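You operate a simulated robot arm through the tools that you are given. There is no shell and no other tool. Be economical: measure what you need, move in short steps, check, and stop when the job is done.

You are at the controls of a simulated robot arm. One attempt, no reset.

## Task
Set the switch box cams: green to 15, yellow to 10 degrees.
Fine: shut the lid again.

The check looks at the end state, three seconds after you hand in, the way a careful person would. Anything else that was tipped, shoved, dropped, spilled or broken makes it a failure. A push-on lid holds only when it is set on centred and level and pressed home; a screw cap is set on level and turned clockwise until tight.

## Robot
A 6-joint arm with a fingered hand on a trunk, on a base that drives. Base frame: it is fixed to the floor where the robot stands at the start and does not move with it; the origin is under the middle of the robot, x ahead of it, y to its left, z up. Lengths are in mm, angles in rad, forces in N, time in s.
With the tool pointing down near the work surface it reaches from about 260 to 500 mm from the robot's upright axis, wherever it stands. Its first joint turns from -2.897 to 2.897 rad. Places, roughly: actuator five direction lever [3800, -100, 600]; actuator five lock pin [3900, 0, 500]; actuator one direction lever [3900, 4800, 700]; actuator one lock pin [4100, 5000, 600]; actuator six box lid [400, 0, 400]; actuator six direction lever [500, 200, 600]; actuator six green cam knob [400, -100, 400]; actuator six lock pin [400, 100, 500]; actuator six yellow cam knob [300, 0, 400]; blue gearbox lever [4300, -400, 500]; blue plug [3750, 0, 500]; blue pump lever [900, -200, 500]; blue test gauge [-500, 1250, 1000]; cart five air lever [2600, -400, 1100]; cart five hose coupling [2750, 0, 1000]; cart five regulator knob [2700, -300, 1100]. Payload 2.3 kg.
The TCP is the grasp point between the finger pads, 22 mm short of the fingertips. In the tool frame z runs along the fingers and y along their closing line. The gripper opens to 112 mm. The gripper's body begins 60 mm behind the TCP. The gripper is a hand of 3 fingers: y runs from the thumb to the fingers, the wrist lies at [0, 0, -218] in the tool frame, and closing takes about 1.5 s.
Orientation is that of the tool frame in the base frame, as a unit quaternion [w, x, y, z]. With the fingers straight down and closing along the base's y, the tool's x points along the base's -x, its y along +y and its z along -z.

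## Interface
- The arm moves only by the tool nudge_tool. Its argument "motion" is a list that holds one entry, the list of rows, each a list of 6 numbers: the shift along the tool's x, y, z in mm, then the turn, a rotation vector about the tool's x, y, z in rad. In form: [[[dx, dy, dz, wx, wy, wz], ...]]. A call has 1 to 10 rows; each row shifts and turns the commanded pose from where the row before left it, along the tool's axes as they then stand. "hand" is the gripper command, from -1 (fully open) to 1 (shut), values between in proportion, set as the call begins (left out, the last holds). Each row takes 0.2 s and may step no farther than 50 mm and 0.15 rad from the row before; otherwise, or with a gripper value out of range, the whole call is refused. Where a pose cannot be reached the arm comes as near as it can. A force on the tool above 40 N (or 10 N above the force at the start of the call, whichever is more), or a blocked arm, ends the call early, and 0.2 s more pass. The fingers move at their own pace (about 72 mm/s each) and stop on an object; they squeeze with about 29 N. The grip force told is the motor's: it shows also when the fingers shut on nothing. Time passes only in rows, and 0.2 s behind the last, so rows that do not move let the fingers close. The reply holds the time, the measured pose of the TCP, the force on the tool along the base axes, the opening and the grip force, in the units named above and with some noise, with the torque about the TCP (base axes, N m) and any sound that the robot's microphone picked up.
- Cameras (640 x 400 px; columns grow to the right, rows downward): "scene" is now at [8, 128.9, 1266.1]; the picture's right is [-0.11, -0.99, 0.00], its down [-0.85, 0.10, -0.52] and it looks along [0.52, -0.06, -0.85] (base axes); focal length 268 px, centre (320, 200). "wrist" rides on the gripper at [66, 3, -80] in the tool frame; the picture's right is [-0.05, 1.00, 0.00], its down [-0.77, -0.04, -0.64] and it looks along [-0.64, -0.03, 0.77] (tool axes); focal length 275 px, centre (320, 200). There is no depth. A picture from a camera that has moved, and an enlarged one, comes with that camera's place and axes in the base frame and with its lens. The place of the scene camera against the robot may be out by one fixed shift of up to 12 mm in any direction.
- snapshot(camera): a new picture of that camera. The clock stands still meanwhile.
- lift_body(by): slides the trunk up (or, below 0, down) by that many mm; the arm and the scene camera ride with it, the base frame stays. It gives what a move gives, with no picture.
- roll_base(legs): drives the robot by 1 to 6 legs, each [ahead, left, turn to the left] in mm, mm and rad, along the robot's own axes; the way and the turn of a leg run together, so that a leg with both is an arc; at most 1500 mm and 3.142 rad a leg. The arm and the cameras ride along, it lands a little off, and it stops where it bumps. It gives what a move gives.
- grasp_type(shape): the hand has 3 fingers and takes this shape, open, in about a second: jaw (thumb against the fingers, like two jaws); tri (thumb and two fingers); tip (a fingertip pinch); poke (one finger out to press); point (the index stretched); flat (the hand flat); cup (the hand cupped); fist (a fist). The gripper value then closes the fingers along that shape, each until it touches; the sizes above hold for jaw. It gives what a move gives, with no picture.
- head_to(pan, tilt): turns the head with the scene camera to pan (to the left, within 2.705 rad either way) and tilt (down, from -0.506 to 1.204), counted from straight ahead of the robot. It gives what a move gives.
- zoom(camera, box): a new picture of the part [left, top, right, bottom] of that camera's present view, enlarged. The clock stands still meanwhile.
- hand_in(): hands the job in; it is judged then, once.

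Go step by step. Nothing tells you exact positions but the pictures and the camera data: compare them with the known pose of the tool, close in by small moves and look again before you grip or let go. The budget is 120 turns and 90 pictures, counting those below and the enlarged ones. Unless the task says otherwise, let go and move clear before handing in, and close with one line.

The tools are called after "Emit:" as a command line: name --argument value ..., lists and objects as JSON in quotes. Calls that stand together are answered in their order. nudge_tool: Moves the arm, as the interface text tells. Its arguments: {"type":"object","properties":{"motion":{"type":"array","items":{"type":"array","items":{"type":"array","items":{"type":"number"}}}},"hand":{"type":"number"}},"required":["motion"]} The other tools are called the same way: lift_body (by) slides the trunk up or down; grasp_type (shape) gives the hand a shape; roll_base (legs) drives the base; head_to (pan, tilt) turns the head that bears the scene camera; snapshot (camera) takes a picture; zoom (camera, box) takes an enlarged picture of a part of a camera's view; hand_in () hands the job in.

At the start:

```text
clock: 0.0
position: [308.6, -68.6, 733.9]
tcp_rot: [0.0, 0.0, 1.0, 0.001]
force: [0.1, 0.2, 0.0]
ft_torque: [0.01, 0.02, 0.02]
finger_gap: 112.0
grasp_force: 0.1
shape: jaw
trunk travel left (down, up): [-200.0, 390.0]
robot x, y, heading: [2.2, 0.7, -0.0]
head pan, tilt: [-0.115, 1.019]
```

scene: 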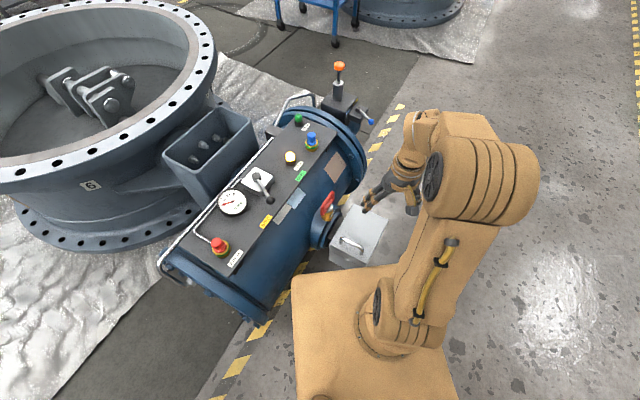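
wrist: 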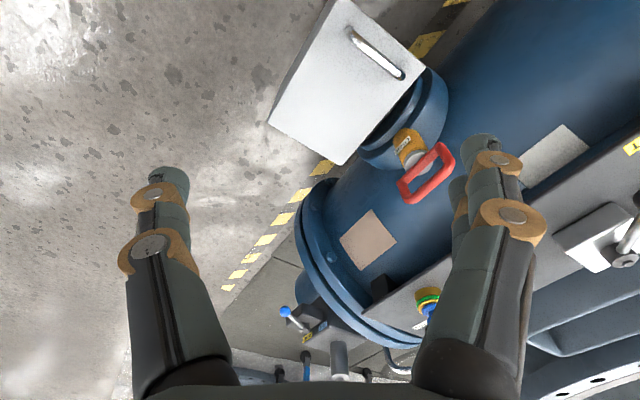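

I see actuator six with a grey switch box with a handled lid near the gripper. I'll look closer at it from both cameras.

Emit:
zoom --camera "scene" --box '[270, 160, 430, 280]'

Emit:
zoom --camera "wrist" --box '[240, 0, 480, 220]'

Emit:
zoom --camera "scene" --box '[160, 80, 390, 270]'

```text
3.33 times, centred on (350, 220) of scene
camera zoom: at [8.0, 128.9, 1266.1], right [-0.11, -0.99, 0.0], down [-0.85, 0.1, -0.52], along [0.52, -0.06, -0.85], focal length 894 px, centre (220, 133)
```

zoom: 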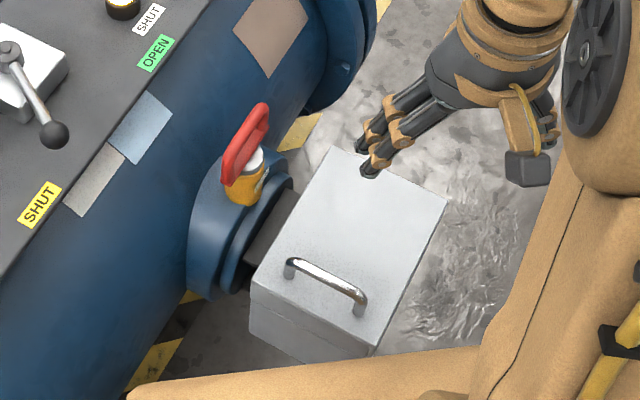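

```text
1.82 times, centred on (360, 110) of wrist
camera zoom: at [240.5, -65.9, 814.6], right [0.05, 1.0, 0.0], down [0.77, -0.04, 0.64], along [0.64, -0.03, -0.77], focal length 500 px, centre (247, 364)
```

zoom: 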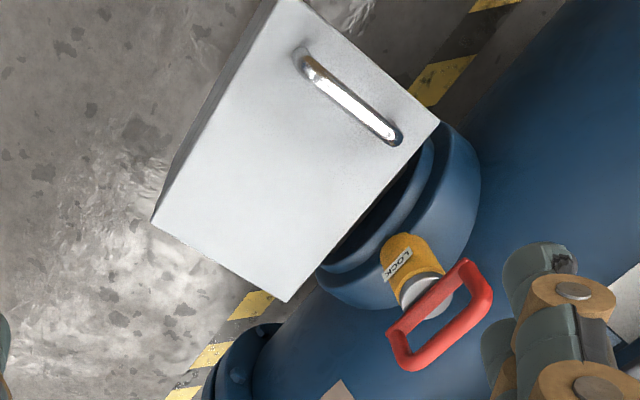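

```text
2.11 times, centred on (275, 175) of scene
camera zoom: at [8.0, 128.9, 1266.1], right [-0.11, -0.99, 0.0], down [-0.85, 0.1, -0.52], along [0.52, -0.06, -0.85], focal length 565 px, centre (415, 253)
```

zoom: 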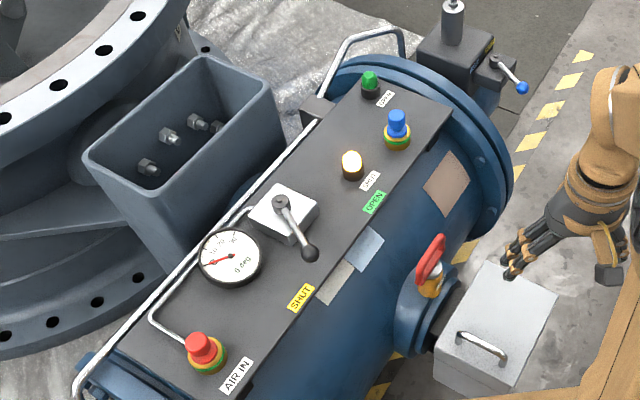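

The switch box lid looks like a ~175×130 mm plate at z≈445, centred about (371,-45), with the handle at about (314,-5,470) at the robot-side end. I lower the trunk and turn the tool so the fingers close across the handle.

Emit:
lift_body --by -120

Emit:
nudge_tool --motion '[[[0, 10, 0, 0, 0, -0.15], [0, 10, 0, 0, 0, -0.15], [0, 10, 0, 0, 0, -0.15], [0, 10, 0, 0, 0, -0.15], [0, 10, 0, 0, 0, -0.15], [0, 10, 0, 0, 0, -0.15]]]'

Emit:
snapshot --camera "wrist"

Emit:
snapshot --camera "scene"

```text
clock: 1.5
position: [308.2, -70.6, 615.3]
tcp_rot: [0.0, -0.001, 1.0, 0.001]
force: [0.3, -0.4, 1.0]
ft_torque: [-0.03, 0.0, -0.03]
finger_gap: 111.8
grasp_force: 0.0
shape: jaw
trunk travel left (down, up): [-80.0, 510.0]
robot x, y, heading: [0.0, 4.8, -0.003]
head pan, tilt: [-0.115, 1.019]
```

```text
clock: 2.9
position: [287.5, -15.5, 613.7]
tcp_rot: [0.0, -0.435, 0.9, 0.0]
force: [-0.3, 0.0, -0.3]
ft_torque: [-0.02, 0.03, -0.04]
finger_gap: 112.0
grasp_force: 0.2
shape: jaw
trunk travel left (down, up): [-80.0, 510.0]
robot x, y, heading: [2.0, 0.1, -0.002]
head pan, tilt: [-0.115, 1.019]
```

```text
84 pictures are left
camera wrist: at [241.8, -64.9, 694.1], right [-0.75, 0.66, 0.0], down [0.51, 0.58, 0.64], along [0.42, 0.48, -0.77], focal length 275 px, centre (320, 200)
```

wrist: 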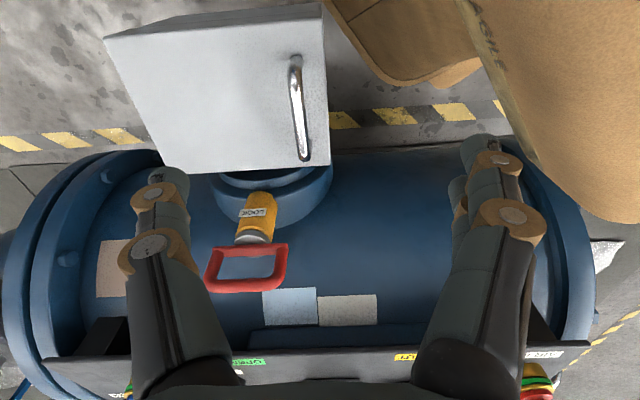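

```text
83 pictures are left
camera scene: at [8.0, 128.9, 1146.1], right [-0.11, -0.99, 0.0], down [-0.85, 0.1, -0.52], along [0.52, -0.06, -0.85], focal length 268 px, centre (320, 200)
```

scene: 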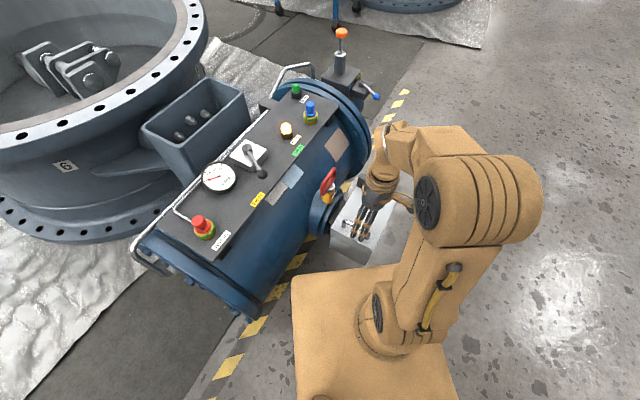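

The handle is at about (314,-7,~462) and the tool is aligned with it. I move over it, lower to z≈530 and look again.

Emit:
nudge_tool --motion '[[[-12, -8, 0, 0, 0, 0], [-11, -8, 0, 0, 0, 0], [0, 0, 30, 0, 0, 0], [0, 0, 30, 0, 0, 0], [0, 0, 20, 0, 0, 0]]]' --hand 0.0

Emit:
snapshot --camera "wrist"

Emit:
zoom --camera "scene" --box '[290, 150, 450, 270]'

```text
clock: 4.1
position: [313.8, -8.3, 533.3]
tcp_rot: [0.0, -0.435, 0.9, 0.001]
force: [-0.8, -0.3, -0.3]
ft_torque: [-0.01, 0.02, 0.01]
finger_gap: 56.5
grasp_force: 0.1
shape: jaw
trunk travel left (down, up): [-80.0, 510.0]
robot x, y, heading: [1.3, 0.9, -0.003]
head pan, tilt: [-0.115, 1.019]
```

```text
82 pictures are left
camera wrist: at [269.1, -58.3, 613.9], right [-0.75, 0.66, 0.0], down [0.51, 0.58, 0.64], along [0.42, 0.48, -0.77], focal length 275 px, centre (320, 200)
```

wrist: 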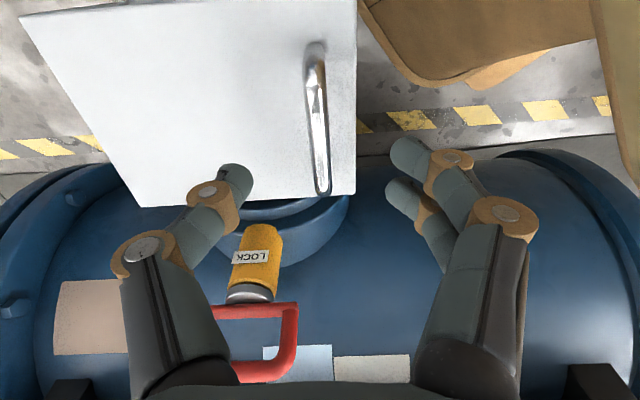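

```text
3.33 times, centred on (370, 210) of scene
camera zoom: at [8.0, 128.9, 1146.1], right [-0.11, -0.99, 0.0], down [-0.85, 0.1, -0.52], along [0.52, -0.06, -0.85], focal length 894 px, centre (153, 167)
```

zoom: 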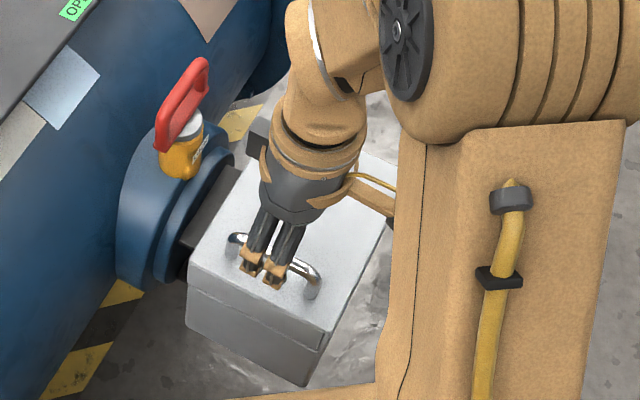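

The handle lies between the fingers under the TCP. I lower gently towards z≈465 and check.

Emit:
nudge_tool --motion '[[[0, 0, 25, 0, 0, 0], [0, 0, 20, 0, 0, 0], [0, 0, 10, 0, 0, 0], [0, 0, 8, 0, 0, 0], [0, 0, 5, 0, 0, 0]]]'

Emit:
snapshot --camera "wrist"

Emit:
zoom --camera "scene" --box '[290, 150, 450, 270]'

```text
clock: 5.3
position: [313.4, -5.7, 466.1]
tcp_rot: [0.001, -0.435, 0.901, 0.0]
force: [0.6, -0.5, 0.6]
ft_torque: [-0.01, -0.01, 0.0]
finger_gap: 56.4
grasp_force: 0.0
shape: jaw
trunk travel left (down, up): [-80.0, 510.0]
robot x, y, heading: [-2.2, 0.3, 0.007]
head pan, tilt: [-0.115, 1.019]
```

```text
80 pictures are left
camera wrist: at [268.9, -57.1, 546.2], right [-0.75, 0.66, 0.0], down [0.51, 0.58, 0.64], along [0.42, 0.48, -0.77], focal length 275 px, centre (320, 200)
```

wrist: 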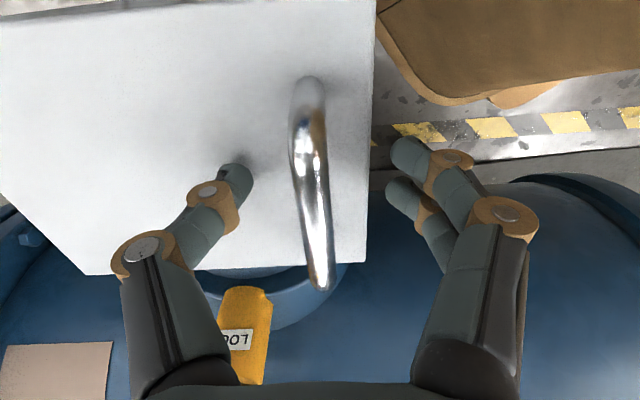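

```text
3.33 times, centred on (370, 210) of scene
camera zoom: at [8.0, 128.9, 1146.1], right [-0.11, -0.99, 0.0], down [-0.85, 0.1, -0.52], along [0.52, -0.06, -0.85], focal length 894 px, centre (153, 167)
```

zoom: 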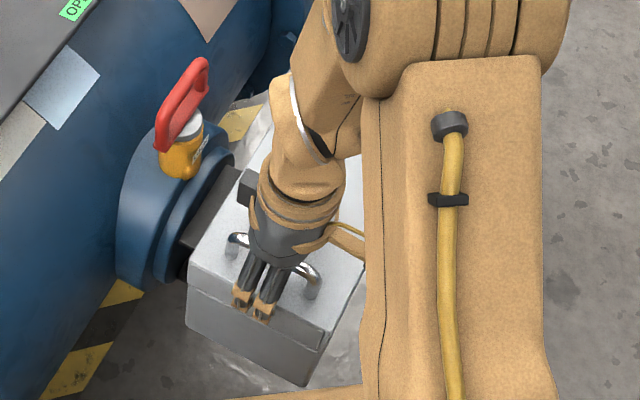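

Fingers straddle the handle with the tips a few mm above the lid. I close.

Emit:
nudge_tool --motion '[[[0, 0, 2, 0, 0, 0], [0, 0, 0, 0, 0, 0], [0, 0, 0, 0, 0, 0], [0, 0, 0, 0, 0, 0], [0, 0, 0, 0, 0, 0], [0, 0, 0, 0, 0, 0], [0, 0, 0, 0, 0, 0], [0, 0, 0, 0, 0, 0]]]' --hand 1.0

Emit:
snapshot --camera "wrist"

```text
clock: 7.1
position: [314.6, -8.6, 463.5]
tcp_rot: [-0.001, -0.434, 0.901, 0.001]
force: [10.2, -6.8, -7.6]
ft_torque: [0.12, 0.12, 0.0]
finger_gap: 0.0
grasp_force: 28.7
shape: jaw
trunk travel left (down, up): [-80.0, 510.0]
robot x, y, heading: [-1.2, -0.9, 0.003]
head pan, tilt: [-0.115, 1.019]
```

```text
78 pictures are left
camera wrist: at [269.4, -57.7, 544.2], right [-0.75, 0.66, 0.0], down [0.51, 0.58, 0.64], along [0.42, 0.48, -0.77], focal length 275 px, centre (320, 200)
```

wrist: 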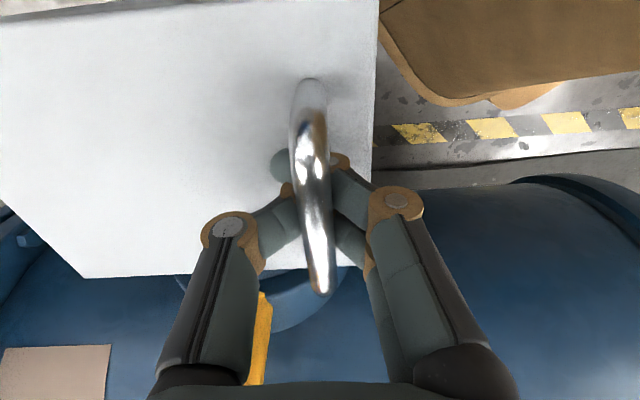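

The fingers have closed under the bar, hooking it. I lift a little and see how the lid moves.

Emit:
nudge_tool --motion '[[[0, 0, -5, 0, 0, 0], [0, 0, -7, 0, 0, 0], [0, 0, -8, 0, 0, 0], [0, 0, -8, 0, 0, 0]]]'

Emit:
snapshot --camera "wrist"

Emit:
zoom --camera "scene" --box '[290, 150, 450, 270]'

```text
clock: 7.8
position: [317.1, -10.2, 478.5]
tcp_rot: [0.003, -0.436, 0.9, -0.002]
force: [19.7, -18.7, -18.6]
ft_torque: [0.29, 0.29, -0.03]
finger_gap: 0.1
grasp_force: 29.2
shape: jaw
trunk travel left (down, up): [-80.0, 510.0]
robot x, y, heading: [-1.8, -2.2, 0.001]
head pan, tilt: [-0.115, 1.019]
stopped in row 3: the force on the tool passed its limit (the readings are from after the stop); the commanded pose is now the measured one
```

```text
77 pictures are left
camera wrist: at [272.5, -59.6, 558.9], right [-0.75, 0.66, 0.0], down [0.5, 0.58, 0.64], along [0.42, 0.48, -0.77], focal length 275 px, centre (320, 200)
```

wrist: 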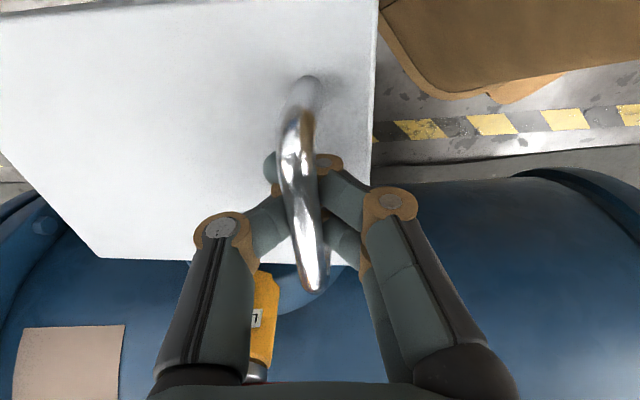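

```text
3.33 times, centred on (370, 210) of scene
camera zoom: at [12.0, 126.6, 1146.2], right [-0.12, -0.99, 0.0], down [-0.85, 0.1, -0.52], along [0.52, -0.06, -0.85], focal length 894 px, centre (153, 167)
```

zoom: 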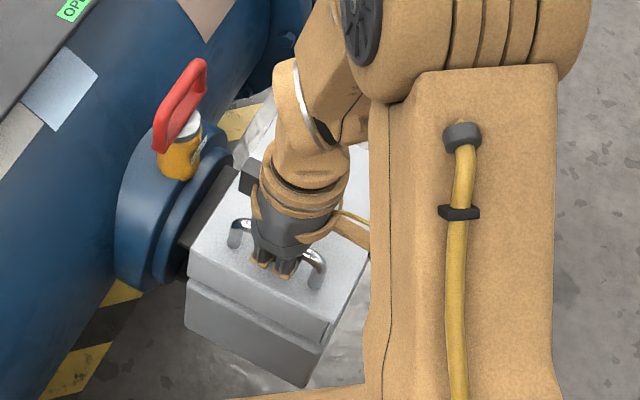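

The lid is hinged at the far end; its near edge has risen. I follow an arc toward the hinge, tilting the tool along partly.

Emit:
nudge_tool --motion '[[[0, -4, -5, 0, 0, 0], [0, -4, -6, -0.03, 0, 0], [0, -4, -7, -0.03, 0, 0], [0, -4, -7, -0.03, 0, 0], [0, -4, -7, -0.03, 0, 0]]]'

Emit:
zoom --camera "scene" --box '[290, 150, 450, 270]'

```text
clock: 9.2
position: [334.7, -23.4, 509.3]
tcp_rot: [-0.024, -0.436, 0.898, 0.051]
force: [21.2, -13.2, -25.2]
ft_torque: [0.27, 0.36, 0.03]
finger_gap: 0.1
grasp_force: 28.5
shape: jaw
trunk travel left (down, up): [-80.0, 510.0]
robot x, y, heading: [1.1, 1.5, -0.004]
head pan, tilt: [-0.115, 1.019]
stopped in row 5: the force on the tool passed its limit (the readings are from after the stop); the commanded pose is now the measured one
```

```text
3.33 times, centred on (370, 210) of scene
camera zoom: at [13.1, 127.1, 1146.2], right [-0.12, -0.99, 0.0], down [-0.85, 0.1, -0.52], along [0.52, -0.06, -0.85], focal length 894 px, centre (153, 167)
```

zoom: 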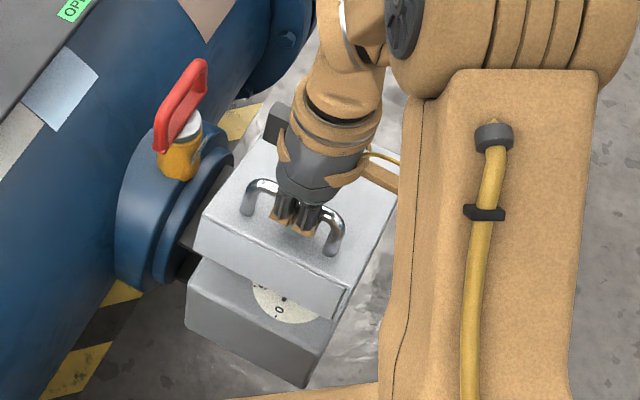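

The lid is opening and a dial shows beneath it. I go on along the arc with more motion toward the hinge.

Emit:
nudge_tool --motion '[[[0, -7, -3, -0.03, 0, 0], [0, -6, -6, -0.04, 0, 0], [0, -6, -6, -0.04, 0, 0], [0, -6, -6, -0.04, 0, 0]]]'

Emit:
zoom --camera "scene" --box '[290, 150, 450, 270]'

```text
clock: 10.2
position: [350.4, -19.0, 519.3]
tcp_rot: [-0.06, -0.43, 0.894, 0.114]
force: [0.9, -32.6, -24.9]
ft_torque: [0.43, 0.19, -0.27]
finger_gap: 0.0
grasp_force: 28.7
shape: jaw
out of reach, approached as far as the arm can: row 3, 4
trunk travel left (down, up): [-80.0, 510.0]
robot x, y, heading: [-2.0, 1.9, 0.002]
head pan, tilt: [-0.115, 1.019]
```

```text
3.33 times, centred on (370, 210) of scene
camera zoom: at [10.5, 124.8, 1146.3], right [-0.12, -0.99, 0.0], down [-0.85, 0.1, -0.52], along [0.52, -0.06, -0.85], focal length 894 px, centre (153, 167)
```

zoom: 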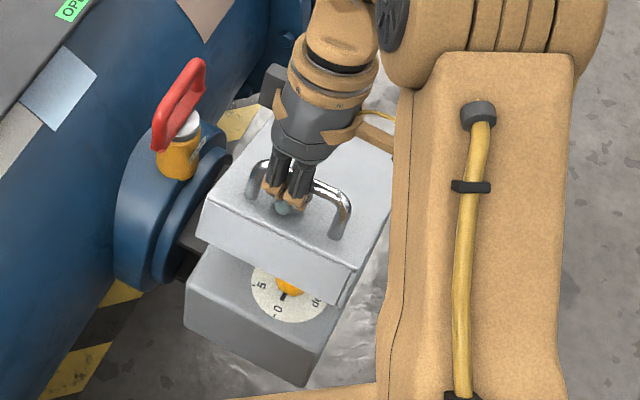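

The tilt reached a wrist limit and pushed the hand sideways. I untilt, return onto the line and continue with a vertical tool.

Emit:
nudge_tool --motion '[[[4, -1, 0, 0.05, 0, 0], [5, -1, 0, 0.05, 0, 0], [5, -1, 0, 0.05, 0, 0], [0, -2, -2, 0.05, 0, 0], [0, -2, -4, 0.03, 0, 0]]]'

Emit:
zoom --camera "scene" --box '[290, 150, 450, 270]'

Emit:
snapshot --camera "scene"

```text
clock: 11.4
position: [354.3, -30.1, 523.3]
tcp_rot: [-0.007, -0.438, 0.899, 0.018]
force: [29.9, 2.4, -30.8]
ft_torque: [0.12, 0.53, 0.25]
finger_gap: 0.0
grasp_force: 28.3
shape: jaw
trunk travel left (down, up): [-80.0, 510.0]
robot x, y, heading: [-0.0, -2.1, -0.001]
head pan, tilt: [-0.115, 1.019]
stopped in row 5: the force on the tool passed its limit (the readings are from after the stop); the commanded pose is now the measured one
```

```text
3.33 times, centred on (370, 210) of scene
camera zoom: at [15.0, 129.0, 1145.9], right [-0.11, -0.99, 0.0], down [-0.85, 0.1, -0.52], along [0.52, -0.06, -0.85], focal length 894 px, centre (153, 167)
```

zoom: 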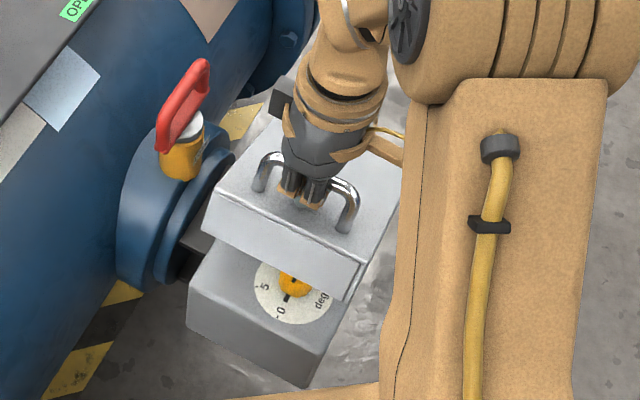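

```text
72 pictures are left
camera scene: at [15.0, 129.0, 1145.9], right [-0.11, -0.99, 0.0], down [-0.85, 0.1, -0.52], along [0.52, -0.06, -0.85], focal length 268 px, centre (320, 200)
```

scene: 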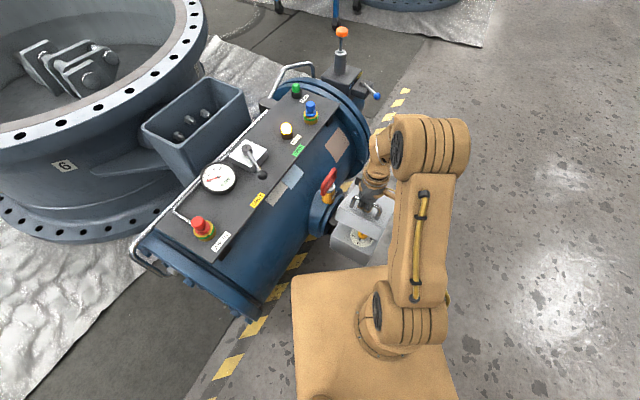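

The forces say the tool still needs to go further toward the hinge. I shift that way without lifting and check the force.

Emit:
nudge_tool --motion '[[[0, -4, 1, 0, 0, 0], [0, -4, 0, 0, 0, 0]]]'

```text
clock: 12.0
position: [356.2, -34.5, 522.9]
tcp_rot: [-0.007, -0.437, 0.899, 0.018]
force: [10.7, 4.1, -12.3]
ft_torque: [0.05, 0.21, 0.07]
finger_gap: 0.0
grasp_force: 28.8
shape: jaw
trunk travel left (down, up): [-80.0, 510.0]
robot x, y, heading: [2.2, -1.0, -0.003]
head pan, tilt: [-0.115, 1.019]
```

Force halved, so the arc is more horizontal than I assumed. I continue with mostly forward motion.

Emit:
nudge_tool --motion '[[[0, -6, -4, 0, 0, 0], [0, -6, -4, 0, 0, 0], [0, -6, -4, 0, 0, 0], [0, -6, -3, 0, 0, 0], [0, -6, -3, 0, 0, 0], [0, -6, -2, 0, 0, 0]]]'

Emit:
zoom --camera "scene" --box '[290, 150, 450, 270]'

Emit:
snapshot --camera "wrist"

```text
clock: 13.4
position: [386.1, -57.3, 541.8]
tcp_rot: [-0.007, -0.437, 0.899, 0.019]
force: [4.1, 2.1, -7.4]
ft_torque: [-0.03, 0.05, 0.02]
finger_gap: 0.0
grasp_force: 28.7
shape: jaw
trunk travel left (down, up): [-80.0, 510.0]
robot x, y, heading: [-1.5, 0.8, -0.0]
head pan, tilt: [-0.115, 1.019]
```

```text
3.33 times, centred on (370, 210) of scene
camera zoom: at [9.7, 129.2, 1146.1], right [-0.11, -0.99, 0.0], down [-0.85, 0.1, -0.52], along [0.52, -0.06, -0.85], focal length 894 px, centre (153, 167)
```

zoom: 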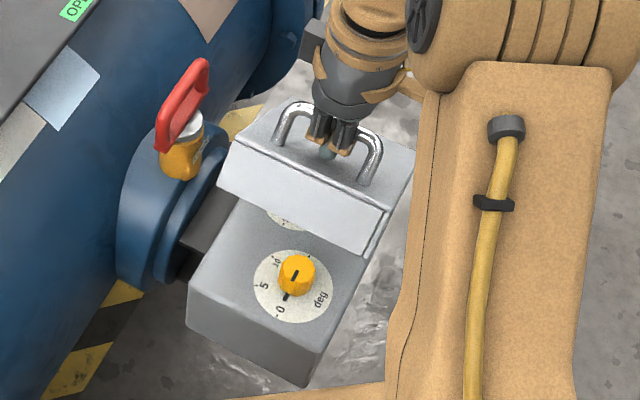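

```text
70 pictures are left
camera wrist: at [343.0, -109.1, 623.2], right [-0.76, 0.65, 0.04], down [0.52, 0.57, 0.64], along [0.39, 0.5, -0.77], focal length 275 px, centre (320, 200)
```

wrist: 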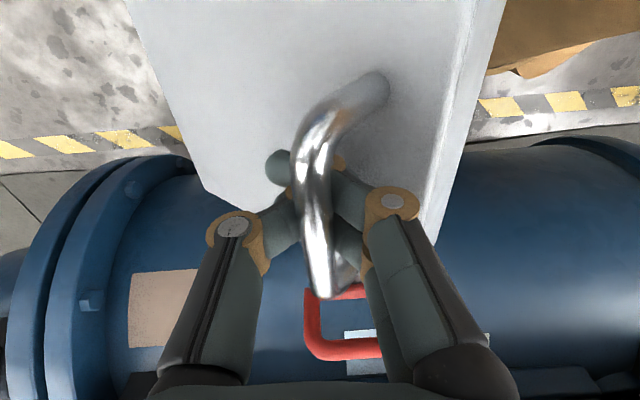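

The lid is about 45° open and the yellow knob is visible. Continue.

Emit:
nudge_tool --motion '[[[0, -7, -3, 0, 0, 0], [0, -7, -2, 0, 0, 0], [0, -7, -2, 0, 0, 0], [0, -7, -2, 0, 0, 0], [0, -7, -1, 0, 0, 0], [0, -7, 0, 0, 0, 0]]]'

Emit:
zoom --camera "scene" --box '[290, 150, 450, 270]'

Emit:
snapshot --camera "wrist"

```text
clock: 14.8
position: [414.9, -76.9, 548.9]
tcp_rot: [-0.006, -0.435, 0.9, 0.014]
force: [-1.0, 0.2, -0.1]
ft_torque: [0.02, -0.01, 0.0]
finger_gap: 0.3
grasp_force: 29.6
shape: jaw
out of reach, approached as far as the arm can: row 6
trunk travel left (down, up): [-80.0, 510.0]
robot x, y, heading: [2.9, 0.3, 0.001]
head pan, tilt: [-0.115, 1.019]
```

```text
3.33 times, centred on (370, 210) of scene
camera zoom: at [8.4, 129.1, 1146.1], right [-0.12, -0.99, 0.0], down [-0.85, 0.1, -0.52], along [0.52, -0.06, -0.85], focal length 894 px, centre (153, 167)
```

zoom: 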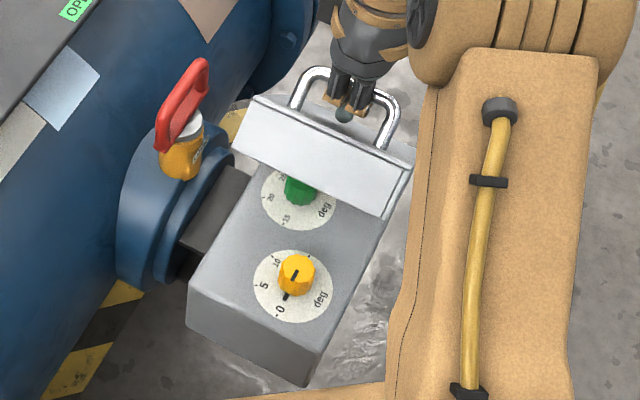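

```text
68 pictures are left
camera wrist: at [372.5, -128.2, 629.7], right [-0.75, 0.66, 0.03], down [0.52, 0.57, 0.64], along [0.4, 0.49, -0.77], focal length 275 px, centre (320, 200)
```

wrist: 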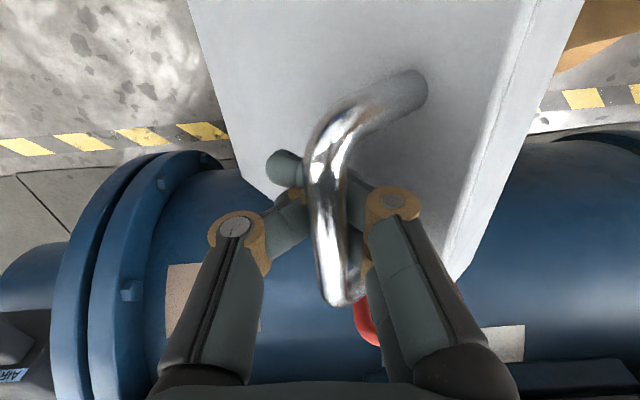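

Forces are near zero, so the hinge may hold by itself here. I open the fingers slightly, still straddling the bar so they would catch it, and watch.

Emit:
nudge_tool --motion '[[[0, 0, 0, 0, 0, 0], [0, 0, 0, 0, 0, 0], [0, 0, 0, 0, 0, 0], [0, 0, 0, 0, 0, 0], [0, 0, 0, 0, 0, 0]]]' --hand 0.4

Emit:
snapshot --camera "wrist"

Emit:
zoom --camera "scene" --box '[290, 150, 450, 270]'

```text
clock: 16.0
position: [414.5, -76.5, 549.2]
tcp_rot: [-0.008, -0.435, 0.9, 0.014]
force: [-1.0, -0.2, 0.2]
ft_torque: [-0.02, -0.03, -0.01]
finger_gap: 33.7
grasp_force: 0.1
shape: jaw
trunk travel left (down, up): [-80.0, 510.0]
robot x, y, heading: [1.2, -2.6, -0.004]
head pan, tilt: [-0.115, 1.019]
```

```text
67 pictures are left
camera wrist: at [372.6, -128.1, 629.6], right [-0.75, 0.66, 0.03], down [0.52, 0.57, 0.64], along [0.4, 0.49, -0.77], focal length 275 px, centre (320, 200)
```

wrist: 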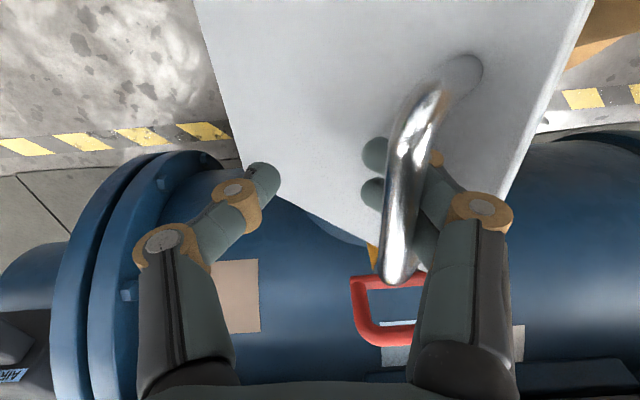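

```text
3.33 times, centred on (370, 210) of scene
camera zoom: at [8.5, 129.1, 1146.1], right [-0.11, -0.99, 0.0], down [-0.85, 0.1, -0.52], along [0.52, -0.06, -0.85], focal length 894 px, centre (153, 167)
```

zoom: 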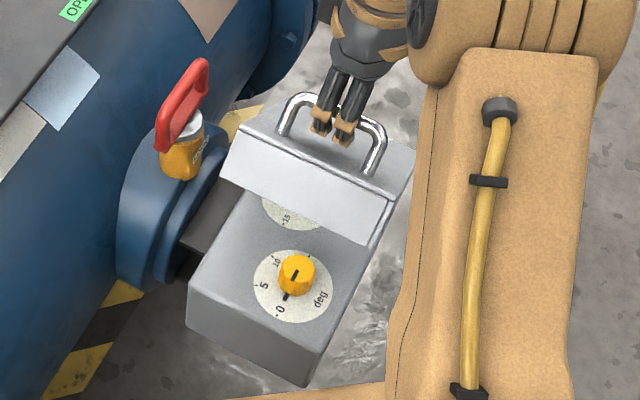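

The lid falls back onto the fingers, so it must go past vertical, and my reach is limited at this trunk height. I re-hook, lower the lid gently back along the arc, then retry with the trunk 80 mm higher.

Emit:
nudge_tool --motion '[[[0, 0, 0, 0, 0, 0], [0, 0, 0, 0, 0, 0], [0, 0, 0, 0, 0, 0], [0, 0, 0, 0, 0, 0], [0, 7, 0, 0, 0, 0], [0, 7, 1, 0, 0, 0], [0, 7, 2, 0, 0, 0], [0, 7, 2, 0, 0, 0], [0, 7, 2, 0, 0, 0], [0, 6, 3, 0, 0, 0]]]' --hand 1.0

Emit:
nudge_tool --motion '[[[0, 6, 3, 0, 0, 0], [0, 6, 3, 0, 0, 0], [0, 6, 3, 0, 0, 0], [0, 6, 4, 0, 0, 0], [0, 5, 4, 0, 0, 0], [0, 5, 4, 0, 0, 0]]]'

```text
clock: 18.2
position: [382.1, -51.0, 541.2]
tcp_rot: [-0.007, -0.437, 0.899, 0.017]
force: [1.9, -2.7, -7.9]
ft_torque: [0.0, -0.02, 0.03]
finger_gap: 0.0
grasp_force: 28.8
shape: jaw
trunk travel left (down, up): [-80.0, 510.0]
robot x, y, heading: [5.0, -1.2, -0.009]
head pan, tilt: [-0.115, 1.019]
```

```text
clock: 19.6
position: [356.5, -31.4, 520.5]
tcp_rot: [-0.007, -0.437, 0.899, 0.018]
force: [11.1, -13.0, -18.1]
ft_torque: [-0.05, -0.1, 0.02]
finger_gap: 0.1
grasp_force: 28.6
shape: jaw
trunk travel left (down, up): [-80.0, 510.0]
robot x, y, heading: [2.3, -0.2, -0.005]
head pan, tilt: [-0.115, 1.019]
```

Lowering further.

Emit:
nudge_tool --motion '[[[0, 4, 5, 0, 0, 0], [0, 4, 5, 0, 0, 0], [0, 4, 5, 0, 0, 0], [0, 3, 6, 0, 0, 0], [0, 3, 6, 0, 0, 0], [0, 3, 6, 0, 0, 0]]]'

Emit:
zoom --camera "scene" --box '[290, 150, 450, 270]'

```text
clock: 21.0
position: [338.1, -15.2, 488.3]
tcp_rot: [-0.006, -0.437, 0.899, 0.018]
force: [-1.4, -4.5, -2.8]
ft_torque: [0.03, -0.03, 0.06]
finger_gap: 0.0
grasp_force: 28.5
shape: jaw
trunk travel left (down, up): [-80.0, 510.0]
robot x, y, heading: [-1.8, -3.4, 0.002]
head pan, tilt: [-0.115, 1.019]
```

```text
3.33 times, centred on (370, 210) of scene
camera zoom: at [8.4, 128.7, 1146.2], right [-0.11, -0.99, 0.0], down [-0.85, 0.1, -0.52], along [0.52, -0.06, -0.85], focal length 894 px, centre (153, 167)
```

zoom: 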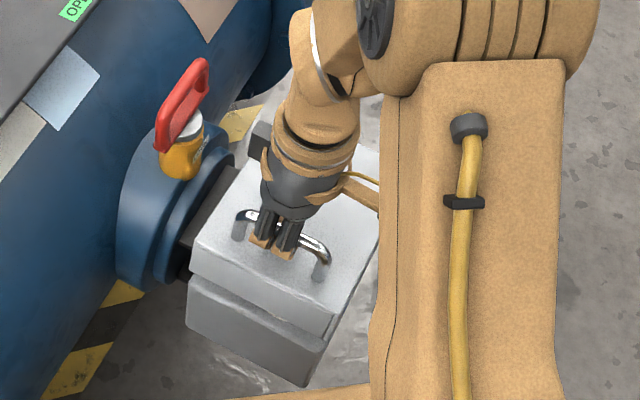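

The lid is nearly down, still hooked. Now I raise it with the trunk for the vertical part and the arm for the forward part.

Emit:
lift_body --by 12

Emit:
nudge_tool --motion '[[[0, -4, 0, 0, 0, 0], [0, -4, 0, 0, 0, 0]]]'

Emit:
lift_body --by 12

Emit:
nudge_tool --motion '[[[0, -4, 0, 0, 0, 0], [0, -5, 0, 0, 0, 0]]]'

```text
clock: 21.6
position: [340.0, -17.2, 499.8]
tcp_rot: [-0.005, -0.437, 0.899, 0.018]
force: [13.4, -15.3, -16.4]
ft_torque: [0.01, 0.0, -0.03]
finger_gap: 0.1
grasp_force: 28.9
shape: jaw
trunk travel left (down, up): [-92.0, 498.0]
robot x, y, heading: [-0.6, 0.1, 0.003]
head pan, tilt: [-0.115, 1.019]
```

```text
clock: 22.2
position: [344.9, -21.9, 500.4]
tcp_rot: [-0.006, -0.437, 0.899, 0.018]
force: [1.9, -2.1, -5.2]
ft_torque: [0.02, -0.04, -0.01]
finger_gap: 0.2
grasp_force: 29.0
shape: jaw
trunk travel left (down, up): [-92.0, 498.0]
robot x, y, heading: [0.8, 2.1, 0.005]
head pan, tilt: [-0.115, 1.019]
```

```text
clock: 22.8
position: [347.4, -22.0, 511.3]
tcp_rot: [-0.006, -0.437, 0.899, 0.018]
force: [17.2, -13.7, -21.1]
ft_torque: [0.0, 0.0, 0.0]
finger_gap: 0.0
grasp_force: 28.1
shape: jaw
trunk travel left (down, up): [-104.0, 486.0]
robot x, y, heading: [2.2, -0.5, -0.0]
head pan, tilt: [-0.115, 1.019]
```

```text
clock: 23.4
position: [351.2, -25.4, 511.6]
tcp_rot: [-0.007, -0.437, 0.899, 0.018]
force: [3.9, -2.3, -6.7]
ft_torque: [-0.01, -0.01, -0.02]
finger_gap: 0.1
grasp_force: 28.7
shape: jaw
trunk travel left (down, up): [-104.0, 486.0]
robot x, y, heading: [1.7, 2.0, 0.001]
head pan, tilt: [-0.115, 1.019]
```

This works smoothly; I continue.

Emit:
lift_body --by 12

Emit:
nudge_tool --motion '[[[0, -5, 0, 0, 0, 0], [0, -5, 0, 0, 0, 0], [0, -5, 0, 0, 0, 0]]]'

Emit:
lift_body --by 12

Emit:
nudge_tool --motion '[[[0, -5, 0, 0, 0, 0], [0, -6, 0, 0, 0, 0], [0, -7, 0, 0, 0, 0]]]'

Emit:
lift_body --by 10

Emit:
nudge_tool --motion '[[[0, -6, 0, 0, 0, 0], [0, -6, 0, 0, 0, 0], [0, -6, 0, 0, 0, 0]]]'

```text
clock: 24.0
position: [354.5, -27.3, 521.5]
tcp_rot: [-0.007, -0.436, 0.9, 0.018]
force: [19.5, -14.9, -28.4]
ft_torque: [0.0, -0.01, 0.02]
finger_gap: 0.0
grasp_force: 28.8
shape: jaw
trunk travel left (down, up): [-116.0, 474.0]
robot x, y, heading: [2.9, -1.6, -0.0]
head pan, tilt: [-0.115, 1.019]
```

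```text
clock: 24.8
position: [364.8, -34.7, 522.5]
tcp_rot: [-0.007, -0.437, 0.899, 0.017]
force: [1.5, 0.0, -4.2]
ft_torque: [0.02, -0.05, -0.02]
finger_gap: 0.1
grasp_force: 29.2
shape: jaw
trunk travel left (down, up): [-116.0, 474.0]
robot x, y, heading: [3.1, 0.5, -0.0]
head pan, tilt: [-0.115, 1.019]
```

```text
clock: 25.4
position: [366.6, -35.9, 533.2]
tcp_rot: [-0.006, -0.438, 0.899, 0.018]
force: [17.3, -11.8, -29.5]
ft_torque: [-0.03, -0.01, -0.01]
finger_gap: 0.0
grasp_force: 29.2
shape: jaw
trunk travel left (down, up): [-128.0, 462.0]
robot x, y, heading: [0.2, 4.1, 0.002]
head pan, tilt: [-0.115, 1.019]
```

```text
clock: 26.2
position: [377.2, -45.9, 534.1]
tcp_rot: [-0.006, -0.437, 0.899, 0.017]
force: [-0.1, 0.3, -2.3]
ft_torque: [0.03, -0.01, -0.01]
finger_gap: 0.2
grasp_force: 28.9
shape: jaw
trunk travel left (down, up): [-128.0, 462.0]
robot x, y, heading: [-3.8, -1.0, -0.004]
head pan, tilt: [-0.115, 1.019]
```

```text
clock: 26.8
position: [378.9, -47.0, 543.1]
tcp_rot: [-0.007, -0.437, 0.899, 0.018]
force: [10.7, -8.4, -24.9]
ft_torque: [-0.01, -0.04, -0.01]
finger_gap: 0.0
grasp_force: 28.7
shape: jaw
trunk travel left (down, up): [-138.0, 452.0]
robot x, y, heading: [-0.8, 0.2, 0.001]
head pan, tilt: [-0.115, 1.019]
```

```text
clock: 27.6
position: [392.8, -57.0, 543.8]
tcp_rot: [-0.006, -0.437, 0.899, 0.017]
force: [-0.5, 0.7, -0.4]
ft_torque: [-0.03, -0.03, 0.0]
finger_gap: 0.1
grasp_force: 28.7
shape: jaw
trunk travel left (down, up): [-138.0, 452.0]
robot x, y, heading: [-3.3, 3.8, -0.002]
head pan, tilt: [-0.115, 1.019]
```

Emit:
lift_body --by 10

Emit:
nudge_tool --motion '[[[0, -7, 1, 0, 0, 0], [0, -7, 1, 0, 0, 0], [0, -7, 1, 0, 0, 0]]]'

Emit:
lift_body --by 8

Emit:
nudge_tool --motion '[[[0, -7, 1, 0, 0, 0], [0, -7, 1, 0, 0, 0], [0, -7, 1, 0, 0, 0]]]'

Emit:
zoom --camera "scene" --box '[290, 150, 450, 270]'

Emit:
snapshot --camera "wrist"

```text
clock: 28.1
position: [393.7, -58.9, 552.1]
tcp_rot: [-0.006, -0.437, 0.899, 0.017]
force: [9.0, -6.6, -27.0]
ft_torque: [-0.1, -0.09, -0.02]
finger_gap: 0.0
grasp_force: 28.9
shape: jaw
trunk travel left (down, up): [-148.0, 442.0]
robot x, y, heading: [2.1, 0.1, -0.0]
head pan, tilt: [-0.115, 1.019]
```

```text
clock: 28.9
position: [407.2, -69.9, 551.4]
tcp_rot: [-0.005, -0.437, 0.899, 0.018]
force: [-2.3, 0.7, 0.1]
ft_torque: [0.02, -0.03, -0.03]
finger_gap: 0.4
grasp_force: 29.2
shape: jaw
trunk travel left (down, up): [-148.0, 442.0]
robot x, y, heading: [0.2, 0.7, 0.0]
head pan, tilt: [-0.115, 1.019]
```

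```text
clock: 29.5
position: [409.2, -69.4, 556.6]
tcp_rot: [-0.007, -0.437, 0.899, 0.018]
force: [3.8, -2.6, -17.2]
ft_torque: [-0.06, -0.1, 0.03]
finger_gap: 0.2
grasp_force: 29.1
shape: jaw
trunk travel left (down, up): [-156.0, 434.0]
robot x, y, heading: [1.1, -0.0, 0.0]
head pan, tilt: [-0.115, 1.019]
```

```text
clock: 30.3
position: [425.5, -82.3, 555.6]
tcp_rot: [-0.006, -0.437, 0.899, 0.018]
force: [-1.4, 1.2, 0.5]
ft_torque: [-0.03, -0.01, -0.03]
finger_gap: 0.1
grasp_force: 28.9
shape: jaw
trunk travel left (down, up): [-156.0, 434.0]
robot x, y, heading: [1.8, -1.9, 0.005]
head pan, tilt: [-0.115, 1.019]
```

```text
3.33 times, centred on (370, 210) of scene
camera zoom: at [8.4, 129.2, 1222.2], right [-0.11, -0.99, 0.0], down [-0.85, 0.1, -0.52], along [0.52, -0.06, -0.85], focal length 894 px, centre (153, 167)
```

zoom: 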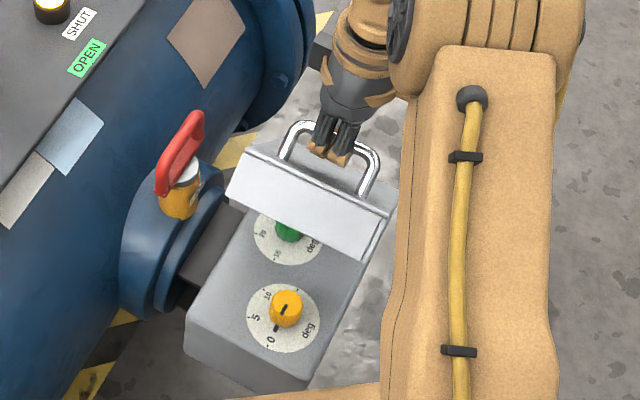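

```text
63 pictures are left
camera wrist: at [382.6, -134.2, 634.9], right [-0.76, 0.65, 0.04], down [0.52, 0.57, 0.64], along [0.4, 0.5, -0.77], focal length 275 px, centre (320, 200)
```

wrist: 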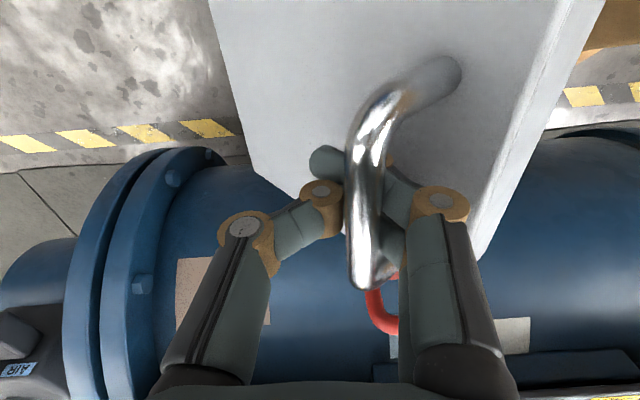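

Now on with purely forward motion over the top of the arc.

Emit:
nudge_tool --motion '[[[0, -7, 0, 0, 0, 0], [0, -7, 0, 0, 0, 0], [0, -7, 0, 0, 0, 0], [0, -7, 0, 0, 0, 0]]]'

Emit:
zoom --camera "scene" --box '[290, 150, 450, 270]'

```text
clock: 31.3
position: [443.2, -91.8, 551.8]
tcp_rot: [-0.007, -0.435, 0.9, 0.013]
force: [-0.2, 0.0, 0.1]
ft_torque: [0.0, -0.02, 0.01]
finger_gap: 0.0
grasp_force: 28.7
shape: jaw
out of reach, approached as far as the arm can: row 3, 4
trunk travel left (down, up): [-156.0, 434.0]
robot x, y, heading: [3.3, -1.8, 0.001]
head pan, tilt: [-0.115, 1.019]
```

```text
3.33 times, centred on (370, 210) of scene
camera zoom: at [8.5, 129.1, 1222.1], right [-0.12, -0.99, 0.0], down [-0.85, 0.1, -0.52], along [0.52, -0.06, -0.85], focal length 894 px, centre (153, 167)
```

zoom: 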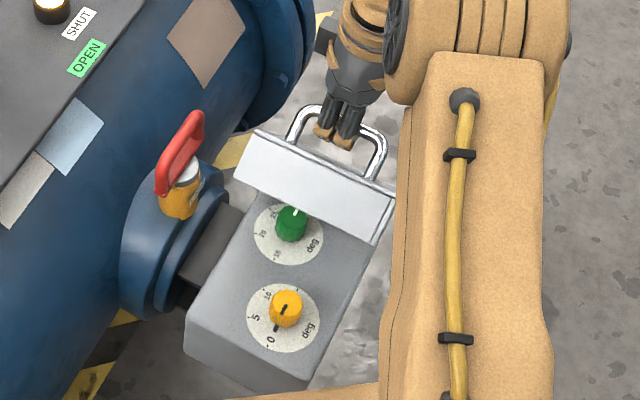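

The lid needs roughly another 35° and from here the hand can't reach that far. Better: close the lid gently, then drive to stand beside the box (long side), where opening is a lateral motion within easy reach. First I lower the lid back.

Emit:
nudge_tool --motion '[[[0, 8, 0, 0, 0, 0], [0, 8, 0, 0, 0, 0], [0, 8, 1, 0, 0, 0], [0, 8, 1, 0, 0, 0], [0, 8, 2, 0, 0, 0], [0, 8, 2, 0, 0, 0], [0, 8, 3, 0, 0, 0], [0, 8, 3, 0, 0, 0], [0, 7, 4, 0, 0, 0]]]'

Emit:
nudge_tool --motion '[[[0, 6, 4, 0, 0, 0], [0, 6, 4, 0, 0, 0], [0, 6, 4, 0, 0, 0], [0, 5, 4, 0, 0, 0], [0, 5, 5, 0, 0, 0], [0, 5, 5, 0, 0, 0]]]'

Emit:
nudge_tool --motion '[[[0, 4, 5, 0, 0, 0], [0, 4, 5, 0, 0, 0], [0, 4, 5, 0, 0, 0], [0, 3, 5, 0, 0, 0], [0, 3, 5, 0, 0, 0]]]'

```text
clock: 33.3
position: [387.9, -49.1, 538.2]
tcp_rot: [-0.006, -0.437, 0.899, 0.018]
force: [0.8, -3.0, -4.5]
ft_torque: [0.04, 0.02, -0.06]
finger_gap: 0.0
grasp_force: 29.1
shape: jaw
trunk travel left (down, up): [-156.0, 434.0]
robot x, y, heading: [1.3, 2.0, 0.001]
head pan, tilt: [-0.115, 1.019]
```

```text
clock: 34.7
position: [358.9, -27.0, 512.8]
tcp_rot: [-0.006, -0.436, 0.9, 0.018]
force: [-0.1, -0.9, -1.7]
ft_torque: [0.03, 0.0, 0.0]
finger_gap: 0.0
grasp_force: 28.9
shape: jaw
trunk travel left (down, up): [-156.0, 434.0]
robot x, y, heading: [0.8, -1.4, -0.0]
head pan, tilt: [-0.115, 1.019]
```

```text
clock: 35.9
position: [345.3, -13.6, 488.8]
tcp_rot: [-0.005, -0.438, 0.899, 0.017]
force: [-1.8, 0.3, -0.9]
ft_torque: [-0.03, 0.0, -0.01]
finger_gap: 0.1
grasp_force: 28.8
shape: jaw
trunk travel left (down, up): [-156.0, 434.0]
robot x, y, heading: [-0.8, 0.0, 0.001]
head pan, tilt: [-0.115, 1.019]
```

Emit:
nudge_tool --motion '[[[0, 3, 4, 0, 0, 0], [0, 4, 4, 0, 0, 0], [0, 4, 4, 0, 0, 0], [0, 4, 4, 0, 0, 0], [0, 3, 4, 0, 0, 0]]]'

Emit:
snapshot --camera "wrist"

Emit:
zoom --camera "scene" --box '[290, 150, 450, 270]'

```text
clock: 37.1
position: [330.8, -3.1, 469.6]
tcp_rot: [-0.006, -0.438, 0.899, 0.018]
force: [7.8, -9.2, -6.2]
ft_torque: [0.06, 0.05, 0.01]
finger_gap: 0.1
grasp_force: 28.9
shape: jaw
trunk travel left (down, up): [-156.0, 434.0]
robot x, y, heading: [1.9, 1.5, -0.001]
head pan, tilt: [-0.115, 1.019]
```

```text
61 pictures are left
camera wrist: at [288.7, -55.6, 549.6], right [-0.76, 0.65, 0.04], down [0.52, 0.57, 0.64], along [0.4, 0.5, -0.77], focal length 275 px, centre (320, 200)
```

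wrist: 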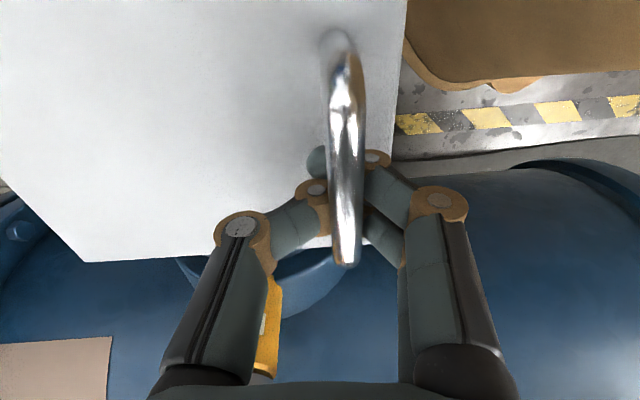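

```text
3.33 times, centred on (370, 210) of scene
camera zoom: at [10.0, 128.1, 1222.1], right [-0.12, -0.99, 0.0], down [-0.85, 0.1, -0.52], along [0.52, -0.06, -0.85], focal length 894 px, centre (153, 167)
```

zoom: 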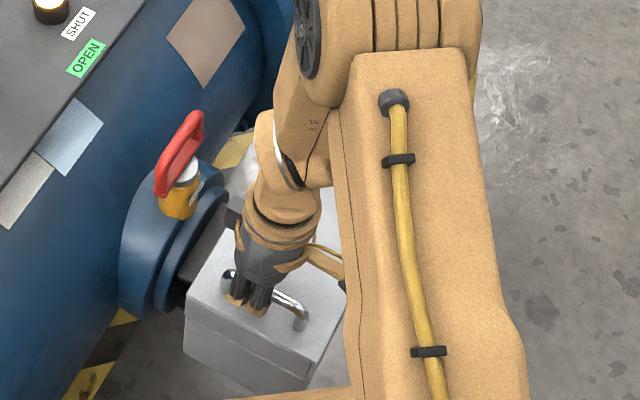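

The lid is almost shut; I open the fingers, rise clear and turn the tool back to the robot's natural yaw.

Emit:
nudge_tool --motion '[[[0, 0, 0, 0, 0, 0], [0, 0, 0, 0, 0, 0], [0, 0, 0, 0, 0, 0], [0, 0, 0, 0, 0, 0], [0, 0, -20, 0, 0, 0], [0, 0, -40, 0, 0, 0], [0, 0, -40, 0, 0, 0], [0, 0, -20, 0, 0, 0]]]' --hand 0.0

Emit:
lift_body --by 150

Emit:
nudge_tool --motion '[[[0, 0, 0, 0, 0, 0.15], [0, 0, 0, 0, 0, 0.15], [0, 0, 0, 0, 0, 0.15], [0, 0, 0, 0, 0, 0.15], [0, 0, 0, 0, 0, 0.15], [0, 0, 0, 0, 0, 0.15]]]'

Emit:
snapshot --camera "scene"

```text
clock: 38.9
position: [334.6, -6.3, 589.6]
tcp_rot: [-0.006, -0.436, 0.9, 0.018]
force: [0.1, 0.2, -0.7]
ft_torque: [0.02, 0.01, 0.01]
finger_gap: 55.4
grasp_force: 0.0
shape: jaw
trunk travel left (down, up): [-156.0, 434.0]
robot x, y, heading: [3.5, -1.3, -0.0]
head pan, tilt: [-0.115, 1.019]
```

```text
clock: 40.6
position: [336.0, -6.0, 739.4]
tcp_rot: [-0.006, -0.436, 0.9, 0.018]
force: [-0.1, 0.5, 0.1]
ft_torque: [0.01, 0.03, 0.02]
finger_gap: 55.4
grasp_force: 0.0
shape: jaw
trunk travel left (down, up): [-306.0, 284.0]
robot x, y, heading: [1.2, -0.2, -0.0]
head pan, tilt: [-0.115, 1.019]
```

```text
clock: 42.0
position: [335.6, -7.3, 740.3]
tcp_rot: [-0.013, 0.0, 1.0, 0.013]
force: [-0.7, 0.1, -0.2]
ft_torque: [0.0, -0.02, -0.01]
finger_gap: 55.6
grasp_force: 0.0
shape: jaw
trunk travel left (down, up): [-306.0, 284.0]
robot x, y, heading: [0.9, 2.2, 0.001]
head pan, tilt: [-0.115, 1.019]
```

```text
59 pictures are left
camera scene: at [8.6, 129.1, 1372.1], right [-0.11, -0.99, 0.0], down [-0.85, 0.1, -0.52], along [0.52, -0.06, -0.85], focal length 268 px, centre (320, 200)
```

scene: 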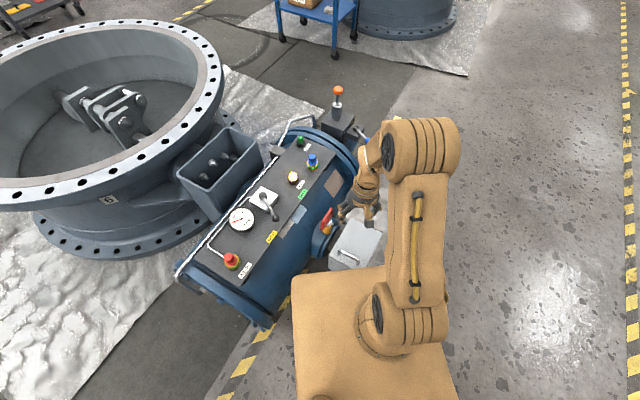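

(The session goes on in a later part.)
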